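You operate a simulated robot arm through the tools that you are given. There is no shell and no other tool. Be economical: measure what you need, move in short steps, check, and stop when the job is done.

You run a simulated robot arm. Do the job below in one go: nothing can be reset, and whatever is moved stays where it is left.

TASK
Thin the gravy with the tumbler of water, stir it even and cover the pot.
Fine: all the water into the red pot, green ladle, tumbler and ladle back, no spill.
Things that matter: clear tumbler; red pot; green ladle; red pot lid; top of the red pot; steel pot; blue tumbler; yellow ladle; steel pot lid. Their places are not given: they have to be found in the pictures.

The check looks at the end state, three seconds after you hand in, the way a careful person would. Anything else that was tipped, shoved, dropped, spilled or broken makes it a failure. Lids that push on must go on centred and level and be pressed home; caps that screw on are set level and turned clockwise until they are tight.

THE ROBOT
A 6-joint arm with a two-finger parallel gripper, fixed in place. Base frame: the origin is at the foot of the arm, x ahead of it, y to its left, z up; the work surface is at about z = 0.8. Readings come in m, rad, newtons and seconds.
With the tool pointing down near the work surface it reaches from about 0.26 to 0.68 m from the base axis. Its first joint turns from -1.152 to 1.152 rad. Payload 2.9 kg.
The tool frame sits at the grasp point between the pads (the TCP): z along the fingers, y along the line on which they close. The tips reach 0.03 m beyond it. Largest opening 0.11 m; finger width 0.02, thickness 0.01; the body of the gripper, 0.048 by 0.112 m, starts 0.055 m behind the TCP.
Orientation is that of the tool frame in the base frame, as a unit quaternion [w, x, y, z]. With the fingers straight down and closing along the base's y, the tool's x points along the base's -x, its y along +y and its z along -z.

THE INTERFACE
- The arm moves only by the tool step_arm. Its argument "targets" is a list of rows, each a list of 6 numbers: the shift along the tool's x, y, z in m, then the turn, a rotation vector about the tool's x, y, z in rad. In form: [[x, y, z, ax, ay, az], ...]. A call has 1 to 10 rows; each row is the pose to reach, as a shift and turn from the pose commanded when the call began, along the tool's axes at that moment. "fingers" is the gripper command, from -1 (fully open) to 1 (shut), values between in proportion, set as the call begins (left out, the last holds). Rows are played at 5 a second. More than 0.05 m and 0.15 rad between two rows, or a gripper value outside its range, and nothing of the call is played. Where a pose cannot be reached the arm comes as near as it can. A force on the tool above 70 N (or 10 N above the force at the start of the call, whichever is more), or a blocked arm, ends the call early, and 0.2 s more pass. The fingers move at their own pace (about 0.108 m/s each) and stop on an object; they squeeze with about 29 N. The grip force told is the motor's: it shows also when the fingers shut on nothing. Time passes only in rows, and 0.2 s behind the last, so rows that repeat a pose let the fingers close. It gives the time, the measured TCP pose, the force on the tool (base axes), the opening and the grip force at its end, in the units of the frame above (readings bear some noise).
- Cameras (640 x 400 px; columns grow to the right, rows downward): "scene" is fixed at [0.0807, 0.4294, 1.3976]; the picture's right is [-0.74, -0.67, 0.00], its down [-0.28, 0.31, -0.91] and it looks along [0.61, -0.67, -0.42] (base axes); focal length 281 px, centre (320, 200). "wrist" rides on the gripper at [-0.036, 0, -0.057] in the tool frame; the picture's right is [0.00, -1.00, 0.00], its down [0.97, 0.00, -0.24] and it looks along [0.24, 0.00, 0.97] (tool axes); focal length 218 px, centre (320, 200).
- snapshot(camera): a new picture of that camera. The clock stands still meanwhile.
- locate(camera, pixels): for up to 12 pixels [column, row] of the newest picture of that camera ("zoom" is the newest enlarged one), the place [x, y, z] in the base frame of the surface seen there, good to about 0.003 m. The clock stands still meanwhile.
- close_up(camera, box): a new picture of the part [left, top, right, bottom] of that camera's present view, enlarged. The clock stands still meanwhile.
- finish_job(): hands the job in; it is judged then, once.

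Keep the steps short. Do not move on a guess: measure, check each grasp and each placing, and mend mistakes. In all there are 80 turns and 46 pictures (those below and enlarged ones count). Leave the gripper open and the arm clear of the work at the hand-in unless told otherwise, and finish with a single line.

The tools are called after ">>>" as name(argument=value, ...) on one line, values as JSON. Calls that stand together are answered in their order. step_arm: Moves the arm, as the interface text tells. Its arguments: {"type":"object","properties":{"targets":{"type":"array"},"fingers":{"type":"number"}},"required":["targets"]} The other tools are called the same way: snapshot (camera) takes a picture; locate (camera, pixels) gives the place of the surface under pixels of a picture; close_up (camera, box) takes an enlarged picture of a part of a camera's view; finish_job () hands the job in.

At the start:

```text
t: 0.0
tool_pos: [0.4578, -0.0295, 1.2256]
tcp_rot: [0.0, 0.0, 1.0, 0.0]
force: [1.3, -0.3, 0.2]
opening: 0.1101
gripper_force: 0.0
```

scene: 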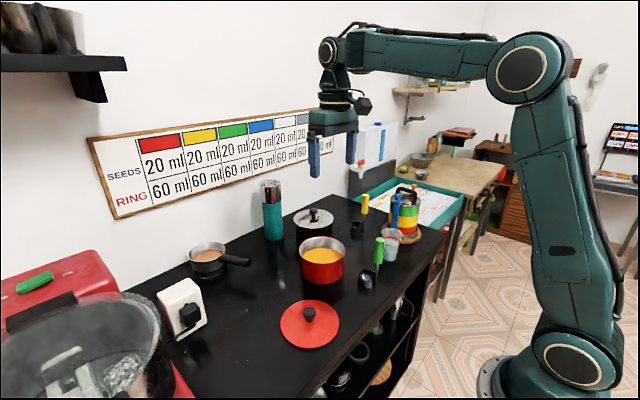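
wrist: 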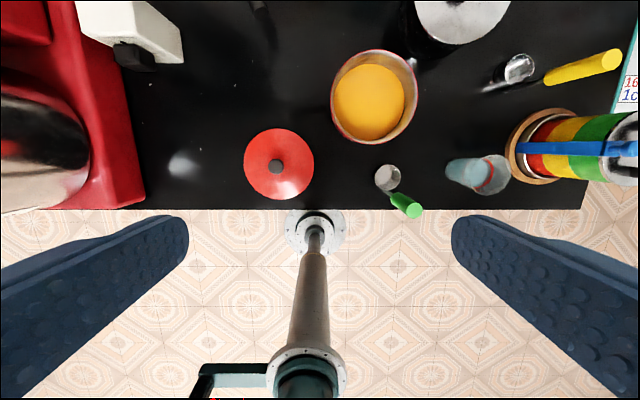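

I see the red pot near (322,262), the lid at (310,323), the green ladle near (372,270), and tumblers near (392,240). I'll enlarge the scene to sort them out.

>>> close_up(camera="scene", box=[270, 170, 450, 300])

>>> close_up(camera="wrist", box=[320, 0, 640, 220])

```text
3.08 times, centred on (360, 235) of scene
```

zoom: 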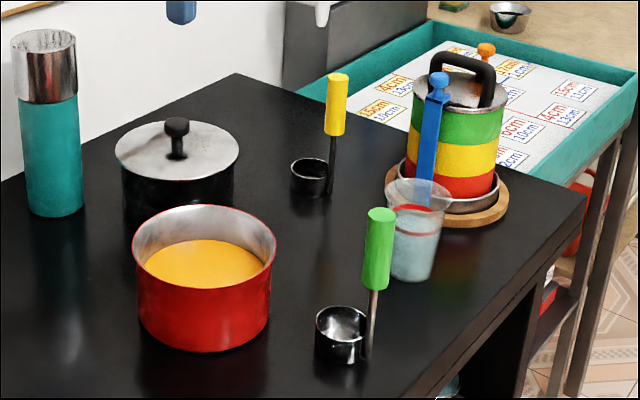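

```text
1.82 times, centred on (480, 110) of wrist
```

zoom: 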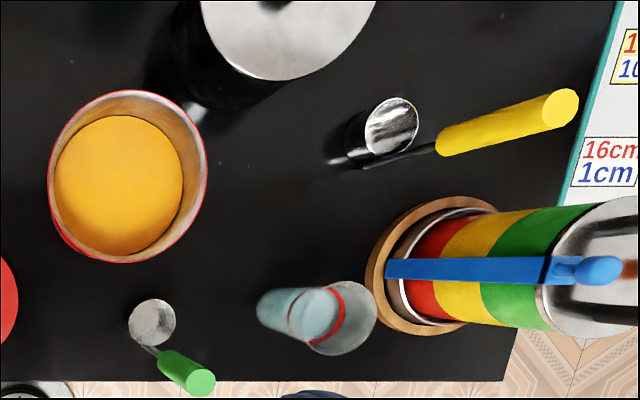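

I'll measure the pot rim, tumbler, ladle and lid in the pictures I have.

>>> locate(camera="zoom", pixels=[[49, 175], [206, 165], [135, 92], [120, 261], [110, 180], [202, 382], [150, 322], [175, 370], [334, 325], [374, 318], [262, 305], [240, 330]])

>>> locate(camera="scene", pixels=[[310, 314], [310, 345], [282, 322], [338, 322], [379, 240], [379, 252], [378, 260], [366, 290], [392, 233], [391, 250], [391, 259], [397, 244]])

>>> close_up(camera="scene", box=[345, 215, 425, 295])

```text
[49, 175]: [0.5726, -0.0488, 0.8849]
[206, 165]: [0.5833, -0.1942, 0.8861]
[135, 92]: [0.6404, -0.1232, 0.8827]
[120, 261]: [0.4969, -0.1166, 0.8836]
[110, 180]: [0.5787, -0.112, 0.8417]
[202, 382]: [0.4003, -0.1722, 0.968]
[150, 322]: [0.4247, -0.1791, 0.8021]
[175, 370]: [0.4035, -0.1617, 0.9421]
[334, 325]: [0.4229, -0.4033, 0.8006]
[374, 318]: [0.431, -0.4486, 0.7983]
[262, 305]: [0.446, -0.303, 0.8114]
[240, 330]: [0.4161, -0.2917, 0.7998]
```

```text
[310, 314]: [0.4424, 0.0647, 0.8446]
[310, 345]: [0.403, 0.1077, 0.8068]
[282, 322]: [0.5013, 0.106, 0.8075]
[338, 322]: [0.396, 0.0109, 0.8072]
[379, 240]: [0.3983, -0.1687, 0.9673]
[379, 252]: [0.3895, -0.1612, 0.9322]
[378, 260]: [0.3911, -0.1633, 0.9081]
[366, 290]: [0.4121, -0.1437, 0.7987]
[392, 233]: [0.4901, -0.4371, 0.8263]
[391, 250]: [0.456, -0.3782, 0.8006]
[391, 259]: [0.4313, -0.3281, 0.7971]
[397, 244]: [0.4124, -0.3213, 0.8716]
```

```text
5.00 times, centred on (385, 255) of scene
```

zoom: 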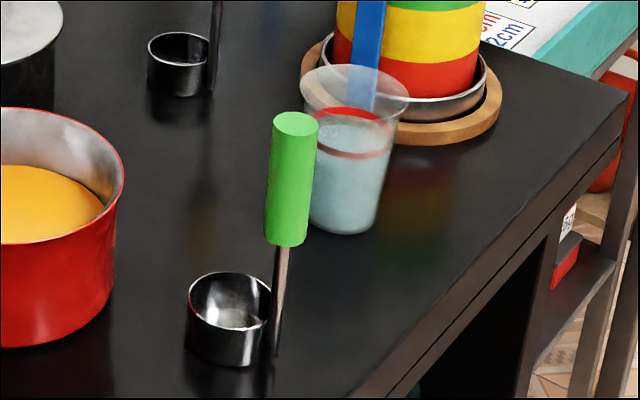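

The tumbler is transparent, so I'll measure its ring, base and rim, and the table edge, on this enlarged picture.

>>> locate(camera="zoom", pixels=[[320, 150], [350, 157], [385, 149], [340, 228], [335, 200], [365, 200], [375, 226], [306, 100], [403, 110], [350, 372], [294, 120], [277, 345]])

>>> close_up(camera="wrist", box=[370, 120, 530, 220])

```text
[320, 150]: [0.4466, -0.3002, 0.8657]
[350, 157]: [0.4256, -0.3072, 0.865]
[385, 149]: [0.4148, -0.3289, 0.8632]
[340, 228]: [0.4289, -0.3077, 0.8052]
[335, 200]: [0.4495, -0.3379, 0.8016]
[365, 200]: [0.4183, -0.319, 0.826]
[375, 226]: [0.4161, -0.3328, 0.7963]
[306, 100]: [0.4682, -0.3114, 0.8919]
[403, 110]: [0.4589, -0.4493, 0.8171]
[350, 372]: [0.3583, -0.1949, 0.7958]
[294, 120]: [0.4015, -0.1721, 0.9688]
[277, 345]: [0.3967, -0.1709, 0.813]
```

```text
4.00 times, centred on (450, 170) of wrist
```

zoom: 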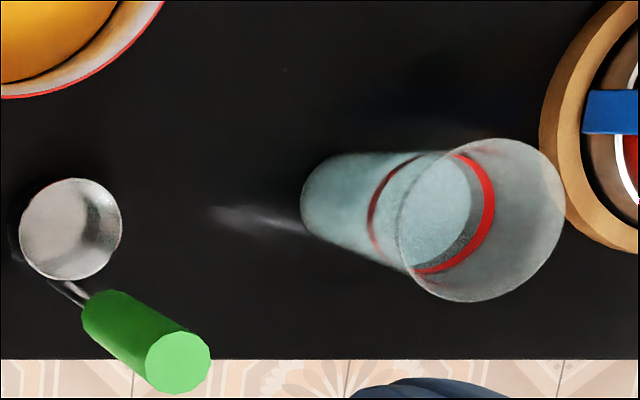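

The tumbler's axis is at about (0.445, -0.331), with its rim at z≈0.895 and r≈0.037, and its ring at z≈0.865. I'll take it from the side, so first I turn the tool towards horizontal while it is high and move right.

>>> step_arm(targets=[[0.008, -0.03, 0, 0, -0.1454, 0], [0.016, -0.06, 0, 0, -0.2909, 0], [0.024, -0.09, 0, 0, -0.4363, 0], [0.032, -0.12, 0, 0, -0.5818, 0], [0.04, -0.15, 0, 0, -0.7272, 0], [0.05, -0.18, 0, 0, -0.8727, 0], [0.06, -0.21, 0, 0, -1.0181, 0], [0.07, -0.24, 0, 0, -1.1636, 0], [0.08, -0.27, 0, 0, -1.309, 0]], fingers=0.5)

```text
t: 2.0
tool_pos: [0.3966, -0.2898, 1.2238]
tcp_rot: [0.611, 0.0, 0.792, -0.001]
force: [-0.9, -0.3, -0.6]
opening: 0.0275
gripper_force: 0.0
out of reach, approached as far as the arm can: row 9
```

The tool is now 15° below horizontal. Next I lower to z≈0.97, yaw -0.3 rad to stand about 0.10 m short of the tumbler, and open the fingers to about 0.09 m.

>>> step_arm(targets=[[0.0322, -0.0015, 0.0025, 0.0362, 0, 0.0097], [0.0644, -0.0029, 0.005, 0.0725, 0, 0.0194], [0.0966, -0.0044, 0.0076, 0.1087, 0, 0.0291], [0.1288, -0.0059, 0.0101, 0.1449, 0, 0.0388], [0.161, -0.0073, 0.0127, 0.1811, 0, 0.0485], [0.1932, -0.0088, 0.0152, 0.2174, 0, 0.0582], [0.2254, -0.0102, 0.0178, 0.2536, 0, 0.0679], [0.2576, -0.0117, 0.0203, 0.2898, 0, 0.0776], [0.2576, -0.0117, 0.0203, 0.2898, 0, 0.0776]], fingers=-0.6)

>>> snapshot(camera="wrist")

>>> snapshot(camera="scene")

```text
t: 4.0
tool_pos: [0.3672, -0.2931, 0.9708]
tcp_rot: [0.601, 0.119, 0.785, -0.092]
force: [0.0, -0.2, -0.3]
opening: 0.0882
gripper_force: 0.0
out of reach, approached as far as the arm can: row 3, 4, 5, 6, 7, 8, 9
```

```text
39 pictures are left
```

wrist: 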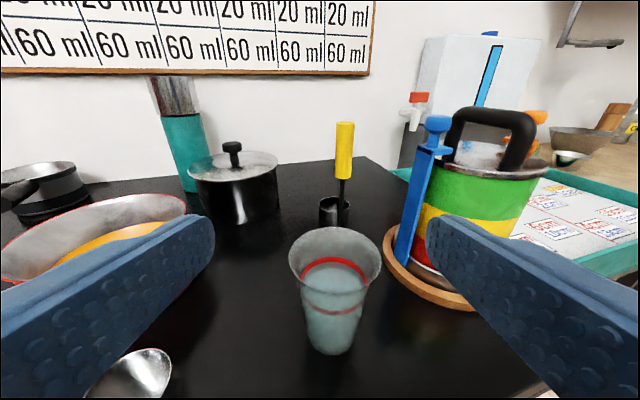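

```text
38 pictures are left
```

scene: 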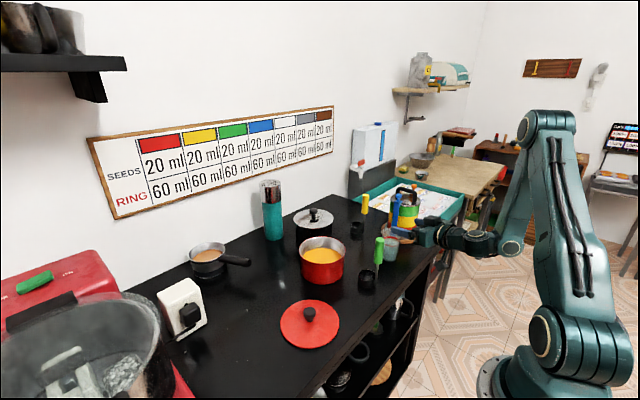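

The tumbler shows at (335,258), which agrees with my estimate at (0.444,-0.330). It is 0.012 m to the right of the tool line and 0.085 m ahead. I'll shift sideways and part-way down, then re-read.

>>> step_arm(targets=[[0.0242, -0.006, 0.0065, 0, 0, 0], [0.0483, -0.0123, 0.013, 0, 0, 0], [0.0483, -0.0123, 0.013, 0, 0, 0]], fingers=-0.85)

```text
t: 4.8
tool_pos: [0.3724, -0.3014, 0.9213]
tcp_rot: [0.603, 0.118, 0.784, -0.091]
force: [0.7, 0.3, 0.1]
opening: 0.1019
gripper_force: 0.1
out of reach, approached as far as the arm can: row 1, 2, 3
```

It sits 0.077 m short of the tumbler and 0.006 m off to the side. I'll correct that and descend to the grasp height, still short of contact.

>>> step_arm(targets=[[0.018, -0.003, 0.0095, 0, 0, 0], [0.0355, -0.006, 0.0184, 0, 0, 0], [0.053, -0.006, 0.0275, 0, 0, 0], [0.0709, -0.006, 0.0367, 0, 0, 0], [0.0709, -0.006, 0.0367, 0, 0, 0]])

>>> snapshot(camera="wrist")

```text
t: 6.0
tool_pos: [0.3881, -0.3123, 0.8437]
tcp_rot: [0.602, 0.118, 0.784, -0.091]
force: [0.5, 0.0, -0.3]
opening: 0.1019
gripper_force: 0.0
```

```text
37 pictures are left
```

wrist: 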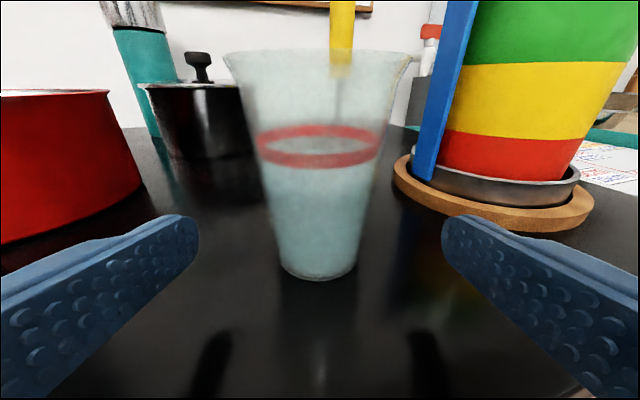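

The tumbler is centred between the fingers (column 320). I'll slide forward 0.056 m level, then close on it in the next call.

>>> step_arm(targets=[[-0.0037, 0, 0.0135, 0, 0, 0], [-0.0073, 0, 0.027, 0, 0, 0], [-0.011, 0, 0.0406, 0, 0, 0], [-0.0146, 0, 0.0541, 0, 0, 0], [-0.0146, 0, 0.0541, 0, 0, 0]])

>>> step_arm(targets=[[0, 0, 0, 0, 0, 0], [0, 0, 0, 0, 0, 0], [0, 0, 0, 0, 0, 0], [0, 0, 0, 0, 0, 0], [0, 0, 0, 0, 0, 0]], fingers=1)

>>> snapshot(camera="wrist")

```text
t: 7.2
tool_pos: [0.4404, -0.3305, 0.8458]
tcp_rot: [0.602, 0.119, 0.784, -0.092]
force: [-0.1, 0.1, 0.4]
opening: 0.1017
gripper_force: 0.2
```

```text
t: 8.4
tool_pos: [0.4409, -0.329, 0.8436]
tcp_rot: [0.602, 0.119, 0.784, -0.091]
force: [0.8, -0.5, 1.9]
opening: 0.0638
gripper_force: 28.9
```

```text
36 pictures are left
```

wrist: 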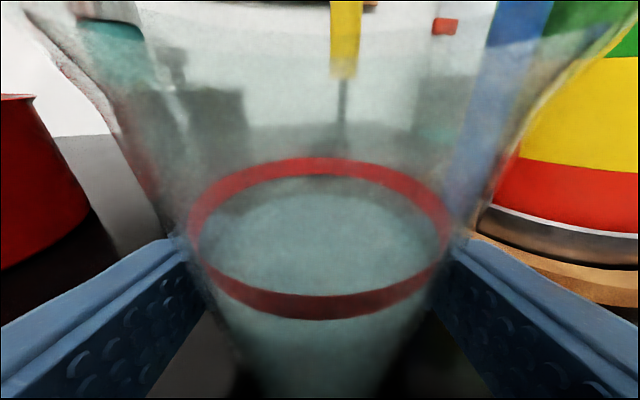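

The grip holds at 0.064 m and 29 N. The home pose to remember is TCP (0.4409,-0.329,0.8436). I'll lift straight up 0.15 m gently.

>>> step_arm(targets=[[-0.0048, 0, -0.0013, 0, 0, 0], [-0.0193, 0, -0.0052, 0, 0, 0], [-0.0386, 0, -0.0104, 0, 0, 0], [-0.0579, 0, -0.0156, 0, 0, 0], [-0.0772, 0, -0.0208, 0, 0, 0], [-0.0966, 0, -0.0261, 0, 0, 0], [-0.1159, 0, -0.0313, 0, 0, 0], [-0.1352, 0, -0.0365, 0, 0, 0], [-0.1448, 0, -0.0391, 0, 0, 0], [-0.1448, 0, -0.0391, 0, 0, 0]])

>>> snapshot(camera="scene")

```text
t: 10.6
tool_pos: [0.4434, -0.3299, 0.9944]
tcp_rot: [0.602, 0.119, 0.784, -0.092]
force: [-0.4, 0.7, -2.6]
opening: 0.0639
gripper_force: 29.1
```

```text
35 pictures are left
```

scene: 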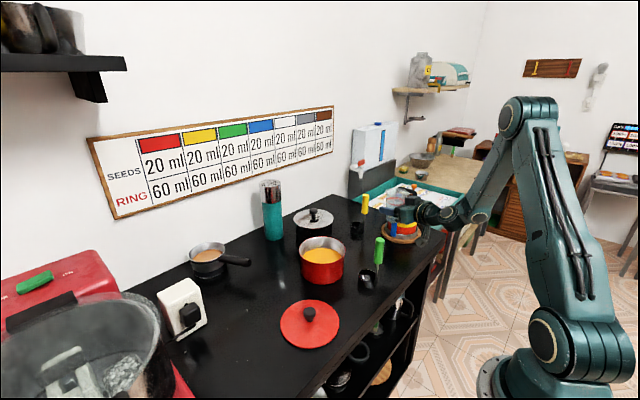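

The tumbler is clear of the table and held. I'll raise it to z≈1.09 so the wrist passes over the green ladle, then carry it left toward the pot.

>>> step_arm(targets=[[-0.0097, 0, -0.0026, 0, 0, 0], [-0.029, 0, -0.0078, 0, 0, 0], [-0.0483, 0, -0.0131, 0, 0, 0], [-0.0724, 0, -0.0196, 0, 0, 0], [-0.0917, 0.004, -0.0246, 0, 0, 0], [-0.0923, 0.02, -0.022, 0, 0, 0], [-0.0935, 0.046, -0.019, 0, 0, 0], [-0.0945, 0.076, -0.0153, 0, 0, 0], [-0.0955, 0.106, -0.0115, 0, 0, 0], [-0.0968, 0.142, -0.0069, 0, 0, 0]])

```text
t: 12.8
tool_pos: [0.4995, -0.1994, 1.09]
tcp_rot: [0.602, 0.12, 0.784, -0.092]
force: [-0.5, 0.7, -2.5]
opening: 0.0639
gripper_force: 29.4
```

Next I go on to the left of the pot at TCP (0.578,-0.04) and take the yaw back to zero.

>>> step_arm(targets=[[-0.0009, 0.022, 0.0033, -0.0365, 0, -0.0099], [-0.0018, 0.044, 0.0066, -0.0729, 0, -0.0197], [-0.0028, 0.066, 0.01, -0.1094, 0, -0.0296], [-0.0037, 0.088, 0.0133, -0.1458, 0, -0.0394], [-0.0046, 0.11, 0.0166, -0.1823, 0, -0.0493], [-0.0055, 0.132, 0.0199, -0.2187, 0, -0.0591], [-0.0065, 0.154, 0.0232, -0.2552, 0, -0.069], [-0.0074, 0.1755, 0.0265, -0.2916, 0, -0.0788], [-0.0074, 0.1755, 0.0265, -0.2916, 0, -0.0788]])

>>> snapshot(camera="scene")

```text
t: 14.8
tool_pos: [0.5795, -0.0381, 1.0895]
tcp_rot: [0.609, -0.002, 0.793, 0.001]
force: [0.5, 0.8, -1.3]
opening: 0.0634
gripper_force: 29.0
```

```text
34 pictures are left
```

scene: 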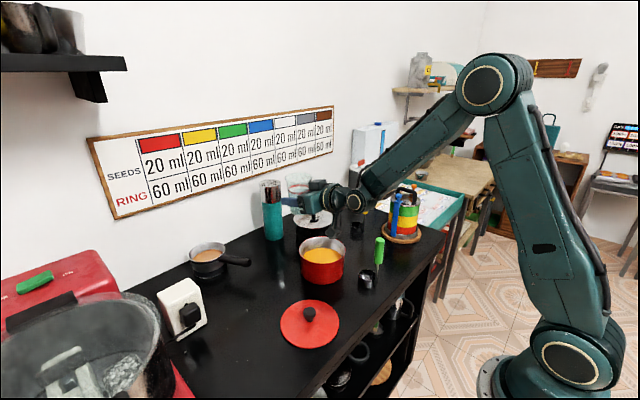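

The tumbler is above the pot's left side and upright. I'll lower to z≈0.965.

>>> step_arm(targets=[[0.012, 0, 0.0032, 0, 0, 0], [0.034, 0, 0.0091, 0, 0, 0], [0.058, 0, 0.0155, 0, 0, 0], [0.082, 0, 0.0219, 0, 0, 0], [0.106, 0, 0.0284, 0, 0, 0], [0.1208, 0, 0.0323, 0, 0, 0], [0.1208, 0, 0.0323, 0, 0, 0]])

>>> close_up(camera="scene", box=[250, 170, 400, 300])

```text
t: 16.4
tool_pos: [0.578, -0.0381, 0.965]
tcp_rot: [0.609, 0.0, 0.793, -0.001]
force: [-0.9, 0.9, -2.4]
opening: 0.0637
gripper_force: 28.9
```

```text
3.08 times, centred on (325, 235) of scene
```

zoom: 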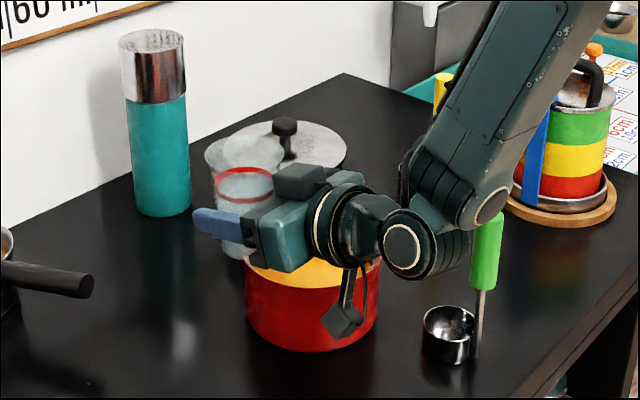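

There is a grey part hanging under the wrist at (345,318), close to the pot. I'll measure it and the wrist's nearness to the ladle before turning.

>>> locate(camera="zoom", pixels=[[343, 325], [330, 318], [360, 320], [350, 280], [405, 245], [440, 270], [470, 215], [490, 215], [300, 180], [330, 230], [300, 265], [245, 215]])

```text
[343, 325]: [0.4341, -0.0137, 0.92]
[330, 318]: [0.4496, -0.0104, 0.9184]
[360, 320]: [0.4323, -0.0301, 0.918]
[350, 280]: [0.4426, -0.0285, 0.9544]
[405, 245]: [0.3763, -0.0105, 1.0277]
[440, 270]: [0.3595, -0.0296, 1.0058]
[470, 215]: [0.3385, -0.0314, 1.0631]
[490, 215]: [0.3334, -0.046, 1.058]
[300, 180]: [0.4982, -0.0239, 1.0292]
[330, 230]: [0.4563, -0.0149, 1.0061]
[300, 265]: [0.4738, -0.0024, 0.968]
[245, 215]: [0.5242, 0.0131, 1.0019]
```

The hanging part sits 0.14 m behind the TCP and will swing up and away to the left when I roll positive, so that's fine. I'll roll +0.6 rad about tool z, before any flow starts, and check the direction.

>>> step_arm(targets=[[0, 0, 0, 0, 0, 0.08], [0, 0, 0, 0, 0, 0.18], [0, 0, 0, 0, 0, 0.28], [0, 0, 0, 0, 0, 0.38], [0, 0, 0, 0, 0, 0.48], [0, 0, 0, 0, 0, 0.56], [0, 0, 0, 0, 0, 0.6], [0, 0, 0, 0, 0, 0.6]])

>>> close_up(camera="scene", box=[250, 170, 400, 300])

>>> snapshot(camera="wrist")

```text
t: 18.2
tool_pos: [0.5785, -0.038, 0.9652]
tcp_rot: [0.581, 0.235, 0.758, 0.18]
force: [-0.8, 0.4, -1.9]
opening: 0.0634
gripper_force: 28.8
```

```text
3.08 times, centred on (325, 235) of scene
```

zoom: 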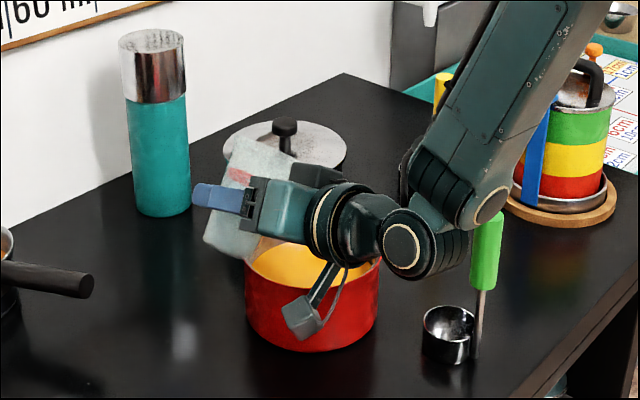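

```text
31 pictures are left
```

wrist: 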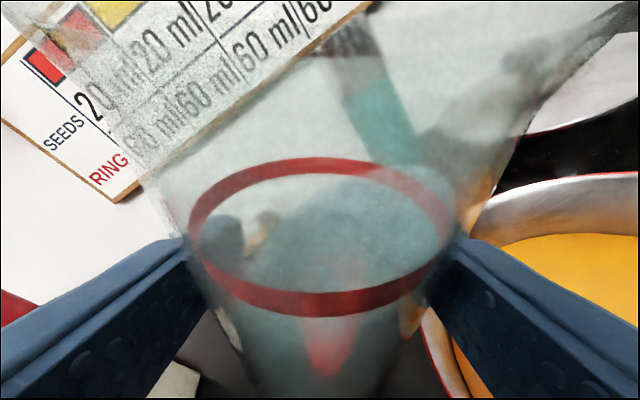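

The mouth is turning toward the pot, and the lip lies inside the rim. I'll keep rolling slowly to 1.1 rad.

>>> step_arm(targets=[[0, 0, 0, 0, 0, 0.05], [0, 0, 0, 0, 0, 0.1], [0, 0, 0, 0, 0, 0.15], [0, 0, 0, 0, 0, 0.2], [0, 0, 0, 0, 0, 0.25], [0, 0, 0, 0, 0, 0.3], [0, 0, 0, 0, 0, 0.35], [0, 0, 0, 0, 0, 0.4], [0, 0, 0, 0, 0, 0.45], [0, 0, 0, 0, 0, 0.5]])

>>> close_up(camera="scene", box=[250, 170, 400, 300])

```text
t: 20.4
tool_pos: [0.5791, -0.0378, 0.9655]
tcp_rot: [0.519, 0.414, 0.677, 0.319]
force: [-0.4, -0.2, -1.2]
opening: 0.0635
gripper_force: 29.7
```

```text
3.08 times, centred on (325, 235) of scene
```

zoom: 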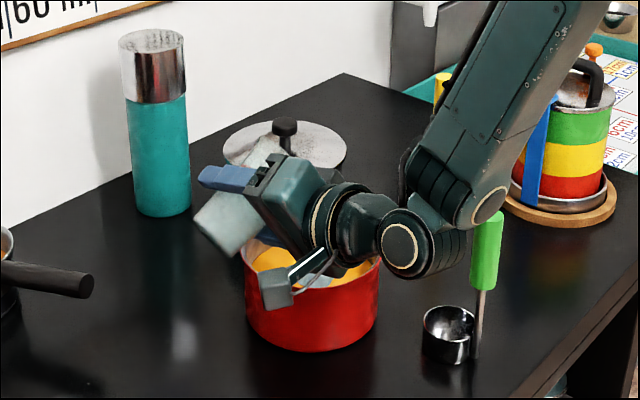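

Water is starting to pour into the pot and the weight is falling. I roll on slowly to 1.6 rad, drifting slightly right to keep the lip over the middle.

>>> step_arm(targets=[[-0.0011, -0.0005, 0, 0, 0, 0.05], [-0.0021, -0.0011, 0, 0, 0, 0.1], [-0.0032, -0.0016, 0, 0, 0, 0.15], [-0.0043, -0.0022, 0, 0, 0, 0.2], [-0.0053, -0.0027, 0, 0, 0, 0.25], [-0.0064, -0.0033, 0, 0, 0, 0.3], [-0.0075, -0.0038, 0, 0, 0, 0.35], [-0.0086, -0.0044, 0, 0, 0, 0.4], [-0.0096, -0.0049, 0, 0, 0, 0.45], [-0.0107, -0.0054, 0, 0, 0, 0.5]])

>>> snapshot(camera="wrist")

```text
t: 22.6
tool_pos: [0.579, -0.0511, 0.9644]
tcp_rot: [0.423, 0.569, 0.553, 0.438]
force: [-0.1, 0.1, -0.6]
opening: 0.0631
gripper_force: 29.0
```

```text
29 pictures are left
```

wrist: 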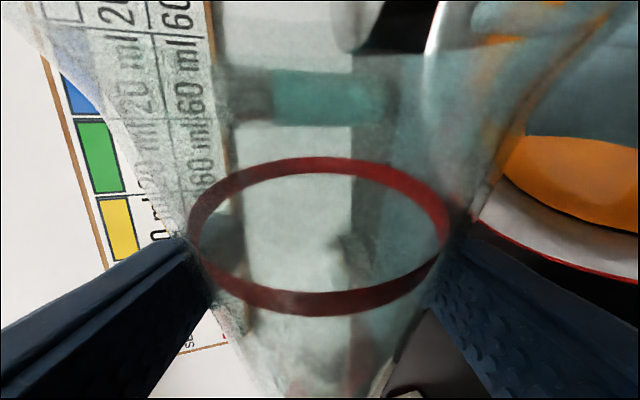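

Most is out. I roll to 2.2 rad to drain, shifting 0.024 m right so the drips stay over the pot, and hold.

>>> step_arm(targets=[[-0.003, 0, 0, 0, 0, 0.075], [-0.006, 0, 0, 0, 0, 0.15], [-0.009, 0, 0, 0, 0, 0.225], [-0.012, 0, 0, 0, 0, 0.3], [-0.015, 0, 0, 0, 0, 0.375], [-0.018, 0, 0, 0, 0, 0.45], [-0.021, 0, 0, 0, 0, 0.525], [-0.024, 0, 0, 0, 0, 0.6], [-0.024, 0, 0, 0, 0, 0.6], [-0.024, 0, 0, 0, 0, 0.6]])

>>> step_arm(targets=[[0, 0, 0, 0, 0, 0], [0, 0, 0, 0, 0, 0], [0, 0, 0, 0, 0, 0], [0, 0, 0, 0, 0, 0], [0, 0, 0, 0, 0, 0], [0, 0, 0, 0, 0, 0], [0, 0, 0, 0, 0, 0], [0, 0, 0, 0, 0, 0], [0, 0, 0, 0, 0, 0], [0, 0, 0, 0, 0, 0]])

>>> snapshot(camera="wrist")

>>> close_up(camera="scene", box=[250, 170, 400, 300])

```text
t: 24.8
tool_pos: [0.5772, -0.074, 0.9641]
tcp_rot: [0.275, 0.707, 0.361, 0.542]
force: [-0.3, 0.0, -1.2]
opening: 0.0628
gripper_force: 28.9
```

```text
t: 27.0
tool_pos: [0.5778, -0.0746, 0.9647]
tcp_rot: [0.276, 0.707, 0.36, 0.543]
force: [0.5, 0.2, -0.9]
opening: 0.0627
gripper_force: 28.6
```

```text
28 pictures are left
```

wrist: 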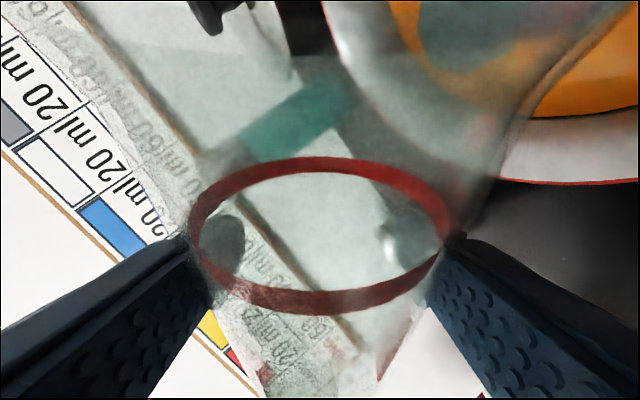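

```text
3.08 times, centred on (325, 235) of scene
```

zoom: 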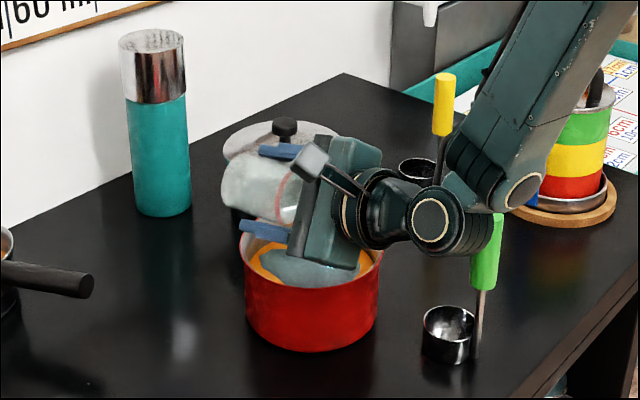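

The tumbler looks empty, with only clear wall visible, and the water lies on top of the gravy. I'll roll it back upright over the pot.

>>> step_arm(targets=[[0, 0, 0, 0, 0, -0.14], [0, 0, 0, 0, 0, -0.28], [0, 0, 0, 0, 0, -0.42], [0, 0, 0, 0, 0, -0.56], [0, 0, 0, 0, 0, -0.7], [0, 0, 0, 0, 0, -0.84], [0, 0, 0, 0, 0, -0.98], [0, 0, 0, 0, 0, -1.12], [0, 0, 0, 0, 0, -1.26], [0, 0, 0, 0, 0, -1.4]])

>>> step_arm(targets=[[0, 0, 0, 0, 0, -0.14], [0, 0, 0, 0, 0, -0.28], [0, 0, 0, 0, 0, -0.42], [0, 0, 0, 0, 0, -0.56], [0, 0, 0, 0, 0, -0.7], [0, 0, 0, 0, 0, -0.8], [0, 0, 0, 0, 0, -0.8]])

```text
t: 29.2
tool_pos: [0.5801, -0.0739, 0.966]
tcp_rot: [0.561, 0.307, 0.731, 0.238]
force: [-1.1, -0.1, -0.5]
opening: 0.0624
gripper_force: 29.4
```

```text
t: 30.8
tool_pos: [0.5791, -0.0753, 0.965]
tcp_rot: [0.609, -0.002, 0.793, 0.0]
force: [-0.1, 0.2, -0.9]
opening: 0.0623
gripper_force: 28.9
```

It's upright again. I'll raise it and carry it back the way it came.

>>> step_arm(targets=[[-0.029, 0, -0.0078, 0, 0, 0], [-0.058, 0, -0.0155, 0, 0, 0], [-0.087, 0, -0.0233, 0, 0, 0], [-0.121, 0, -0.0324, 0, 0, 0], [-0.117, -0.0248, -0.0478, 0, 0, 0], [-0.1128, -0.0496, -0.0632, 0, 0, 0], [-0.1087, -0.0744, -0.0785, 0, 0, 0], [-0.1046, -0.0992, -0.0939, 0, 0, 0], [-0.1004, -0.124, -0.1093, 0, 0, 0], [-0.1004, -0.124, -0.1093, 0, 0, 0]])

>>> close_up(camera="scene", box=[250, 170, 420, 300])

```text
t: 33.0
tool_pos: [0.4977, -0.1982, 1.0907]
tcp_rot: [0.609, 0.0, 0.793, 0.0]
force: [0.1, -0.8, -1.0]
opening: 0.0624
gripper_force: 29.5
```

```text
3.08 times, centred on (335, 235) of scene
```

zoom: 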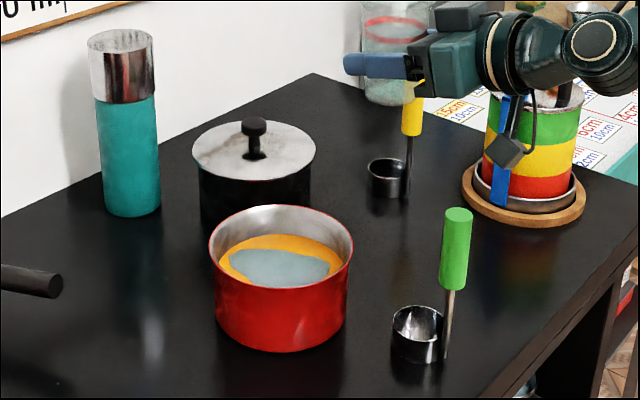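

The water is in the pot, nothing is spilled, and the tumbler is empty. I go on to above its old place with yaw -0.302.

>>> step_arm(targets=[[0.0028, -0.0263, -0.0105, 0.0583, 0, 0.0156], [0.0056, -0.0527, -0.021, 0.1167, 0, 0.0313], [0.0084, -0.079, -0.0315, 0.175, 0, 0.0469], [0.0112, -0.1054, -0.042, 0.2334, 0, 0.0626], [0.0141, -0.1317, -0.0525, 0.2917, 0, 0.0782], [0.0141, -0.1317, -0.0525, 0.2917, 0, 0.0782]])

```text
t: 34.4
tool_pos: [0.4456, -0.3326, 1.0911]
tcp_rot: [0.601, 0.118, 0.785, -0.091]
force: [0.7, -0.5, -1.1]
opening: 0.062
gripper_force: 29.1
```

I descend to about 0.02 m above the release height.

>>> step_arm(targets=[[0.022, 0.0002, 0.0054, 0, 0, 0], [0.0439, 0.0004, 0.0107, 0, 0, 0], [0.0659, 0.0006, 0.0161, 0, 0, 0], [0.0879, 0.0008, 0.0214, 0, 0, 0], [0.1099, 0.001, 0.0268, 0, 0, 0], [0.1318, 0.0012, 0.0322, 0, 0, 0], [0.1538, 0.0014, 0.0375, 0, 0, 0], [0.1758, 0.0016, 0.0429, 0, 0, 0], [0.1977, 0.0018, 0.0482, 0, 0, 0], [0.2197, 0.002, 0.0536, 0, 0, 0]])

>>> close_up(camera="scene", box=[345, 200, 445, 280])

```text
t: 36.6
tool_pos: [0.4409, -0.328, 0.863]
tcp_rot: [0.602, 0.118, 0.785, -0.091]
force: [0.3, 0.6, -1.1]
opening: 0.062
gripper_force: 28.9
```

```text
5.00 times, centred on (395, 240) of scene
```

zoom: 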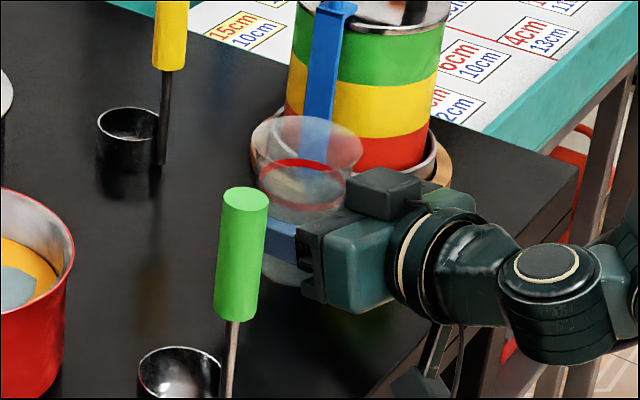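

I lower in small steps, watching the force: first 0.015 m.

>>> step_arm(targets=[[0.0048, 0, 0.0013, 0, 0, 0], [0.0097, 0, 0.0026, 0, 0, 0], [0.0145, 0, 0.0039, 0, 0, 0], [0.0145, 0, 0.0039, 0, 0, 0]])

>>> step_arm(targets=[[0.0019, 0, 0.0005, 0, 0, 0], [0.0039, 0, 0.001, 0, 0, 0], [0.0039, 0, 0.001, 0, 0, 0]])

```text
t: 37.6
tool_pos: [0.4414, -0.3274, 0.8484]
tcp_rot: [0.602, 0.118, 0.785, -0.091]
force: [-0.2, 0.4, -1.2]
opening: 0.0619
gripper_force: 29.0
```

```text
t: 38.4
tool_pos: [0.4413, -0.3278, 0.8459]
tcp_rot: [0.602, 0.118, 0.784, -0.091]
force: [-0.2, -0.3, -0.3]
opening: 0.0615
gripper_force: 29.0
```

>>> step_arm(targets=[[0.0019, 0, 0.0005, 0, 0, 0], [0.0019, 0, 0.0005, 0, 0, 0]])

>>> close_up(camera="wrist", box=[0, 0, 640, 400])

```text
t: 39.0
tool_pos: [0.4414, -0.3289, 0.8432]
tcp_rot: [0.603, 0.118, 0.783, -0.091]
force: [-2.1, 1.0, 11.4]
opening: 0.0613
gripper_force: 28.7
```

```text
1.00 times, centred on (320, 200) of wrist
```

zoom: 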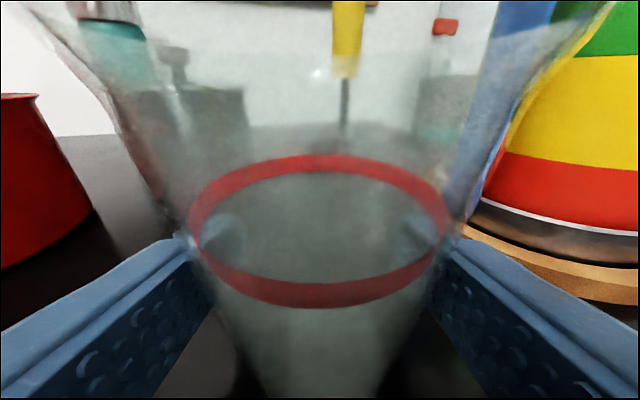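

It's on the table (11 N up). I ease up 1 mm and open.

>>> step_arm(targets=[[-0.001, 0, -0.0003, 0, 0, 0], [-0.001, 0, -0.0003, 0, 0, 0]])

>>> step_arm(targets=[[0, 0, 0, 0, 0, 0], [0, 0, 0, 0, 0, 0], [0, 0, 0, 0, 0, 0]], fingers=-0.8)

>>> step_arm(targets=[[0.0037, 0, -0.0135, 0, 0, 0], [0.0073, 0, -0.027, 0, 0, 0], [0.011, 0, -0.0406, 0, 0, 0], [0.0146, 0, -0.0541, 0, 0, 0], [0.0146, 0, -0.0541, 0, 0, 0]])

>>> snapshot(camera="wrist")

```text
t: 39.6
tool_pos: [0.4419, -0.327, 0.8444]
tcp_rot: [0.601, 0.119, 0.785, -0.092]
force: [-0.6, -0.6, 2.4]
opening: 0.0611
gripper_force: 29.0
```

```text
t: 40.4
tool_pos: [0.4409, -0.3282, 0.8445]
tcp_rot: [0.603, 0.118, 0.784, -0.091]
force: [0.7, 0.8, -0.2]
opening: 0.099
gripper_force: 0.1
```

```text
t: 41.6
tool_pos: [0.3877, -0.3111, 0.8427]
tcp_rot: [0.602, 0.118, 0.784, -0.091]
force: [-1.1, 0.9, -0.7]
opening: 0.099
gripper_force: 0.1
```

```text
23 pictures are left
```

wrist: 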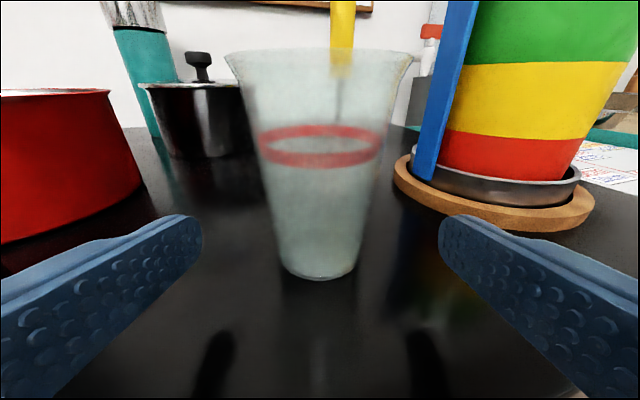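

The tumbler stands where it was (column 320) and is empty. I go straight up clear of it.

>>> step_arm(targets=[[-0.029, 0, -0.0078, 0, 0, 0], [-0.0579, 0, -0.0156, 0, 0, 0], [-0.0869, 0, -0.0235, 0, 0, 0], [-0.1159, 0, -0.0313, 0, 0, 0], [-0.1448, 0, -0.0391, 0, 0, 0], [-0.1738, 0, -0.0469, 0, 0, 0], [-0.2028, 0, -0.0548, 0, 0, 0], [-0.2317, 0, -0.0626, 0, 0, 0], [-0.2607, 0, -0.0704, 0, 0, 0], [-0.2607, 0, -0.0704, 0, 0, 0]])

>>> step_arm(targets=[[-0.0012, 0.0235, 0, -0.0583, 0, -0.0156], [-0.0024, 0.047, 0, -0.1166, 0, -0.0313], [-0.0036, 0.0705, 0, -0.175, 0, -0.0469], [-0.0048, 0.094, 0, -0.2333, 0, -0.0626], [-0.006, 0.1175, 0, -0.2916, 0, -0.0788], [-0.006, 0.1175, 0, -0.2916, 0, -0.0788]])

```text
t: 43.8
tool_pos: [0.3875, -0.3099, 1.1128]
tcp_rot: [0.602, 0.119, 0.784, -0.091]
force: [0.5, -0.2, -0.4]
opening: 0.099
gripper_force: 0.0
```

```text
t: 45.2
tool_pos: [0.4245, -0.1982, 1.1197]
tcp_rot: [0.609, -0.001, 0.793, 0.0]
force: [0.6, 0.2, 0.3]
opening: 0.0989
gripper_force: 0.0
```

Now I pitch back to straight down above the ladle handle.

>>> step_arm(targets=[[0.005, 0.003, -0.0014, 0, 0.1454, 0], [0.01, 0.006, -0.0028, 0, 0.2909, 0], [0.015, 0.009, -0.0043, 0, 0.4363, 0], [0.02, 0.012, -0.0057, 0, 0.5818, 0], [0.025, 0.015, -0.0071, 0, 0.7272, 0], [0.03, 0.018, -0.0085, 0, 0.8727, 0], [0.035, 0.021, -0.01, 0, 1.0181, 0], [0.04, 0.024, -0.0114, 0, 1.1636, 0], [0.0448, 0.0267, -0.0128, 0, 1.3136, 0], [0.0448, 0.0267, -0.0128, 0, 1.3136, 0]])

>>> snapshot(camera="wrist")

```text
t: 47.4
tool_pos: [0.4006, -0.1735, 1.0813]
tcp_rot: [-0.003, -0.002, 1.0, 0.0]
force: [0.2, 0.7, -0.3]
opening: 0.0989
gripper_force: 0.0
```

```text
22 pictures are left
```

wrist: 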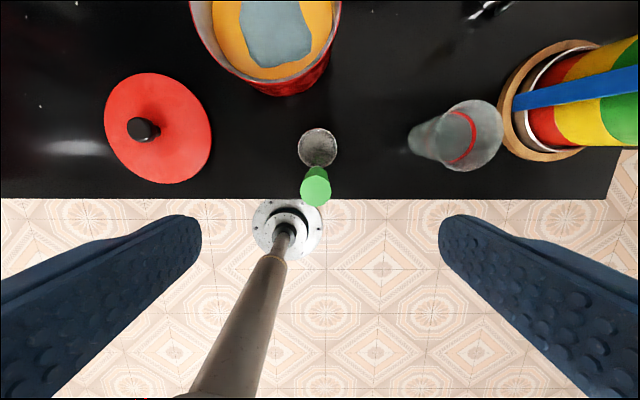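

The handle top is at (316,188) and the bowl at (317,147). I'll measure these, plus the lid and pot.

>>> locate(camera="wrist", pixels=[[316, 190], [304, 188], [328, 188], [318, 130], [301, 146], [336, 147], [275, 40], [240, 30], [143, 130], [210, 125], [106, 120], [317, 150]])

```text
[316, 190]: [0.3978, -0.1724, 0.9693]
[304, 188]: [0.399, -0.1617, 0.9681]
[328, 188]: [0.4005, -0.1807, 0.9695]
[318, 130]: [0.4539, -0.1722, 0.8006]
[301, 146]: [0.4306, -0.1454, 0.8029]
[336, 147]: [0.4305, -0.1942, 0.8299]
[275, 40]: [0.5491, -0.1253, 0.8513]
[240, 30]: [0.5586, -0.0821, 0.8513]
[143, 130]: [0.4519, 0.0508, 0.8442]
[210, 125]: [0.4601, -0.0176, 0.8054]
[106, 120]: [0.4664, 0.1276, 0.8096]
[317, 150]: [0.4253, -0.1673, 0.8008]
```

The handle axis is at (0.3995,-0.1713) with its top at z=0.969, and the liquid is at z=0.851. I lower over the handle to TCP z≈0.945.

>>> step_arm(targets=[[0.001, 0.002, 0.034, 0, 0, 0], [0.001, 0.002, 0.068, 0, 0, 0], [0.001, 0.002, 0.102, 0, 0, 0], [0.001, 0.002, 0.136, 0, 0, 0], [0.001, 0.002, 0.136, 0, 0, 0]], fingers=-0.2)

>>> step_arm(targets=[[0, 0, 0, 0, 0, 0], [0, 0, 0, 0, 0, 0], [0, 0, 0, 0, 0, 0], [0, 0, 0, 0, 0, 0]], fingers=1)

>>> snapshot(camera="wrist")

```text
t: 48.6
tool_pos: [0.3964, -0.1698, 0.9439]
tcp_rot: [-0.002, -0.001, 1.0, 0.0]
force: [-0.5, -0.6, 0.4]
opening: 0.0663
gripper_force: 0.1
```

```text
t: 49.6
tool_pos: [0.3969, -0.1694, 0.9439]
tcp_rot: [-0.003, -0.001, 1.0, -0.001]
force: [0.3, -0.3, 0.4]
opening: 0.0232
gripper_force: 29.0
```

```text
21 pictures are left
```

wrist: 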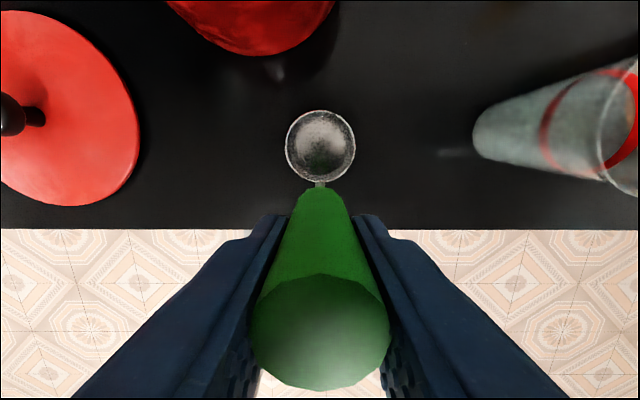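

The handle is gripped at 0.023 m. The home TCP is (0.397,-0.1695,0.944) and the bowl is 0.034 m ahead of the TCP. I lift 0.12 m, then move so the bowl is over the pot's middle.

>>> step_arm(targets=[[0, 0, -0.01, 0, 0, 0], [0, 0, -0.035, 0, 0, 0], [0, 0, -0.06, 0, 0, 0], [0, 0, -0.09, 0, 0, 0], [0, 0, -0.12, 0, 0, 0], [-0.03, 0.01, -0.125, 0, 0, 0], [-0.06, 0.02, -0.125, 0, 0, 0], [-0.09, 0.03, -0.125, 0, 0, 0], [-0.12, 0.04, -0.125, 0, 0, 0], [-0.138, 0.048, -0.125, 0, 0, 0]])

>>> close_up(camera="scene", box=[250, 170, 410, 300])

>>> snapshot(camera="wrist")

```text
t: 51.8
tool_pos: [0.535, -0.1227, 1.0684]
tcp_rot: [-0.003, -0.001, 1.0, 0.0]
force: [0.1, -0.1, -1.3]
opening: 0.0234
gripper_force: 29.5
```

```text
3.08 times, centred on (330, 235) of scene
```

zoom: 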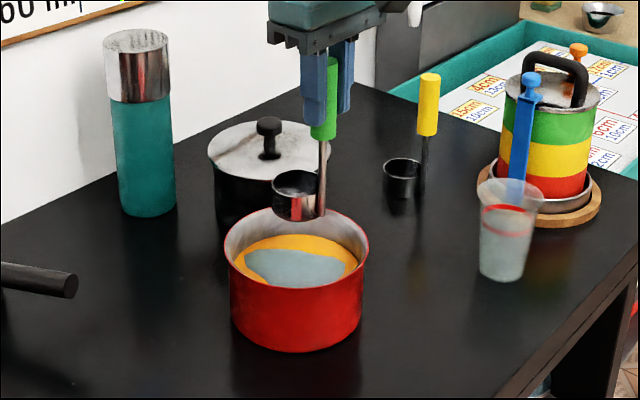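

```text
19 pictures are left
```

wrist: 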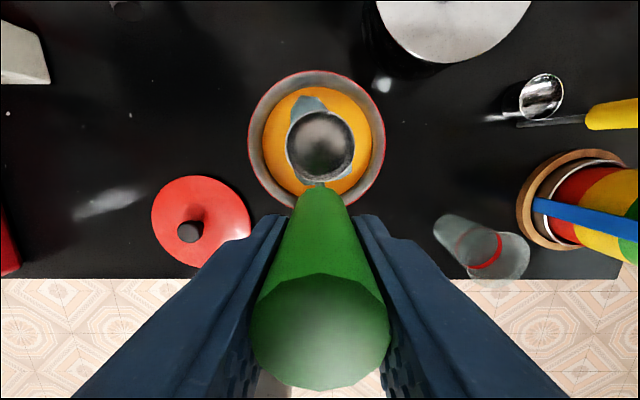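

The bowl is centred over the pot. To avoid scooping gravy I'll dip only the lower 0.02 m of the bowl, with its rim above the liquid: TCP z≈0.975.

>>> step_arm(targets=[[0, 0, 0.02, 0, 0, 0], [0, 0, 0.04, 0, 0, 0], [0, 0, 0.06, 0, 0, 0], [0, 0, 0.08, 0, 0, 0], [0, 0, 0.093, 0, 0, 0], [0, 0, 0.093, 0, 0, 0]])

>>> step_arm(targets=[[0.015, 0, 0, 0, 0, 0], [0.03, 0, 0, 0, 0, 0], [0.0243, 0.0176, 0, 0, 0, 0], [0.0093, 0.0285, 0, 0, 0, 0], [-0.0093, 0.0285, 0, 0, 0, 0], [-0.0243, 0.0176, 0, 0, 0, 0], [-0.03, 0, 0, 0, 0, 0], [-0.0243, -0.0176, 0, 0, 0, 0], [-0.0093, -0.0285, 0, 0, 0, 0], [0.0093, -0.0285, 0, 0, 0, 0]])

>>> close_up(camera="scene", box=[270, 200, 380, 290])

```text
t: 53.2
tool_pos: [0.5347, -0.1246, 0.9741]
tcp_rot: [-0.002, -0.002, 1.0, 0.0]
force: [-0.3, 0.3, -0.2]
opening: 0.0235
gripper_force: 29.0
```

```text
t: 55.4
tool_pos: [0.527, -0.149, 0.9733]
tcp_rot: [-0.002, -0.001, 1.0, 0.001]
force: [0.0, 0.3, 0.1]
opening: 0.0233
gripper_force: 28.4
```

```text
4.44 times, centred on (325, 245) of scene
```

zoom: 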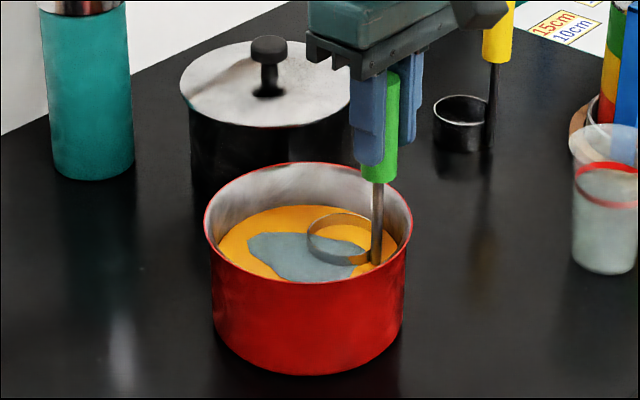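

After one turn the water patch is still visible. I'll do two more full turns at this depth and compare.

>>> step_arm(targets=[[0.015, 0.0109, 0, 0, 0, 0], [0.0207, 0.0285, 0, 0, 0, 0], [0.015, 0.0461, 0, 0, 0, 0], [0, 0.057, 0, 0, 0, 0], [-0.0186, 0.057, 0, 0, 0, 0], [-0.0336, 0.0461, 0, 0, 0, 0], [-0.0393, 0.0285, 0, 0, 0, 0], [-0.0336, 0.0109, 0, 0, 0, 0], [-0.0186, 0, 0, 0, 0, 0], [0, 0, 0, 0, 0, 0]])

>>> step_arm(targets=[[0.015, 0.0109, 0, 0, 0, 0], [0.0207, 0.0285, 0, 0, 0, 0], [0.015, 0.0461, 0, 0, 0, 0], [0, 0.057, 0, 0, 0, 0], [-0.0186, 0.057, 0, 0, 0, 0], [-0.0336, 0.0461, 0, 0, 0, 0], [-0.0393, 0.0285, 0, 0, 0, 0], [-0.0336, 0.0109, 0, 0, 0, 0], [-0.0186, 0, 0, 0, 0, 0], [0, 0, 0, 0, 0, 0]])

>>> close_up(camera="scene", box=[270, 200, 380, 290])

```text
t: 57.6
tool_pos: [0.5265, -0.1496, 0.9746]
tcp_rot: [-0.002, -0.001, 1.0, 0.0]
force: [-0.1, -0.4, -0.9]
opening: 0.0229
gripper_force: 29.2
```

```text
t: 59.8
tool_pos: [0.5254, -0.1488, 0.974]
tcp_rot: [-0.002, -0.001, 1.0, 0.0]
force: [0.7, 0.0, -1.6]
opening: 0.0231
gripper_force: 29.2
```

```text
4.44 times, centred on (325, 245) of scene
```

zoom: 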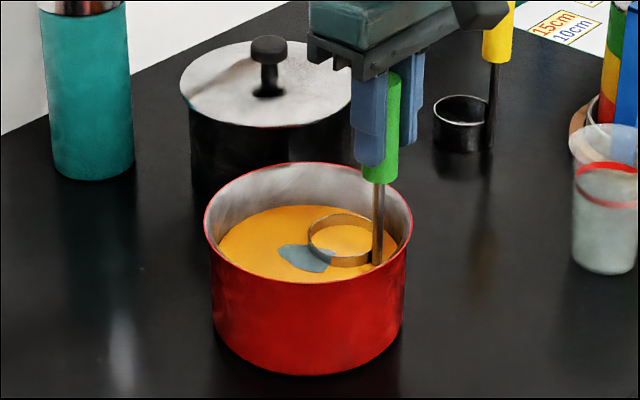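

The patch is shrinking, so stirring works at this depth. Two more turns.

>>> step_arm(targets=[[0.015, 0.0109, 0, 0, 0, 0], [0.0207, 0.0285, 0, 0, 0, 0], [0.015, 0.0461, 0, 0, 0, 0], [0, 0.057, 0, 0, 0, 0], [-0.0186, 0.057, 0, 0, 0, 0], [-0.0336, 0.0461, 0, 0, 0, 0], [-0.0393, 0.0285, 0, 0, 0, 0], [-0.0336, 0.0109, 0, 0, 0, 0], [-0.0186, 0, 0, 0, 0, 0], [0, 0, 0, 0, 0, 0]])

>>> step_arm(targets=[[0.015, 0.0109, 0, 0, 0, 0], [0.0207, 0.0285, 0, 0, 0, 0], [0.015, 0.0461, 0, 0, 0, 0], [0, 0.057, 0, 0, 0, 0], [-0.0186, 0.057, 0, 0, 0, 0], [-0.0336, 0.0461, 0, 0, 0, 0], [-0.0393, 0.0285, 0, 0, 0, 0], [-0.0336, 0.0109, 0, 0, 0, 0], [-0.0186, 0, 0, 0, 0, 0], [0, 0, 0, 0, 0, 0]])

>>> step_arm(targets=[[0.015, 0.0109, 0, 0, 0, 0], [0.0207, 0.0285, 0, 0, 0, 0], [0.015, 0.0461, 0, 0, 0, 0], [0, 0.057, 0, 0, 0, 0], [-0.0186, 0.057, 0, 0, 0, 0], [-0.0336, 0.0461, 0, 0, 0, 0], [-0.0393, 0.0285, 0, 0, 0, 0], [-0.0336, 0.0109, 0, 0, 0, 0], [-0.0186, 0, 0, 0, 0, 0], [0, 0, 0, 0, 0, 0]])

>>> close_up(camera="scene", box=[270, 200, 380, 290])

```text
t: 62.0
tool_pos: [0.5288, -0.1527, 0.9727]
tcp_rot: [-0.002, -0.001, 1.0, -0.001]
force: [0.2, 0.2, -0.7]
opening: 0.0235
gripper_force: 28.8
```

```text
t: 64.2
tool_pos: [0.5279, -0.1514, 0.9759]
tcp_rot: [-0.001, -0.001, 1.0, -0.001]
force: [-0.5, 0.0, -0.7]
opening: 0.0234
gripper_force: 29.1
```

```text
t: 66.4
tool_pos: [0.5258, -0.1516, 0.9739]
tcp_rot: [-0.002, 0.0, 1.0, 0.001]
force: [-0.1, 1.3, -1.1]
opening: 0.0233
gripper_force: 29.0
```

```text
4.44 times, centred on (325, 245) of scene
```

zoom: 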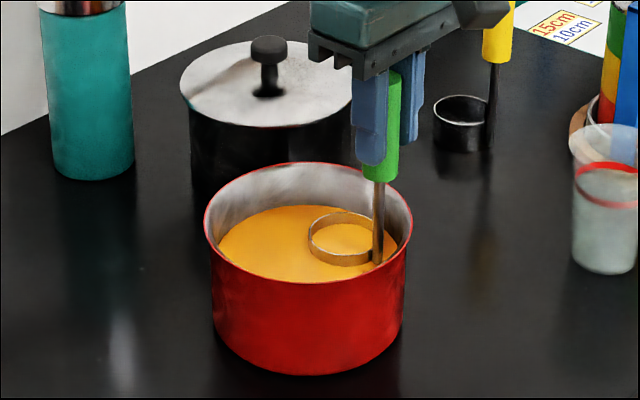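

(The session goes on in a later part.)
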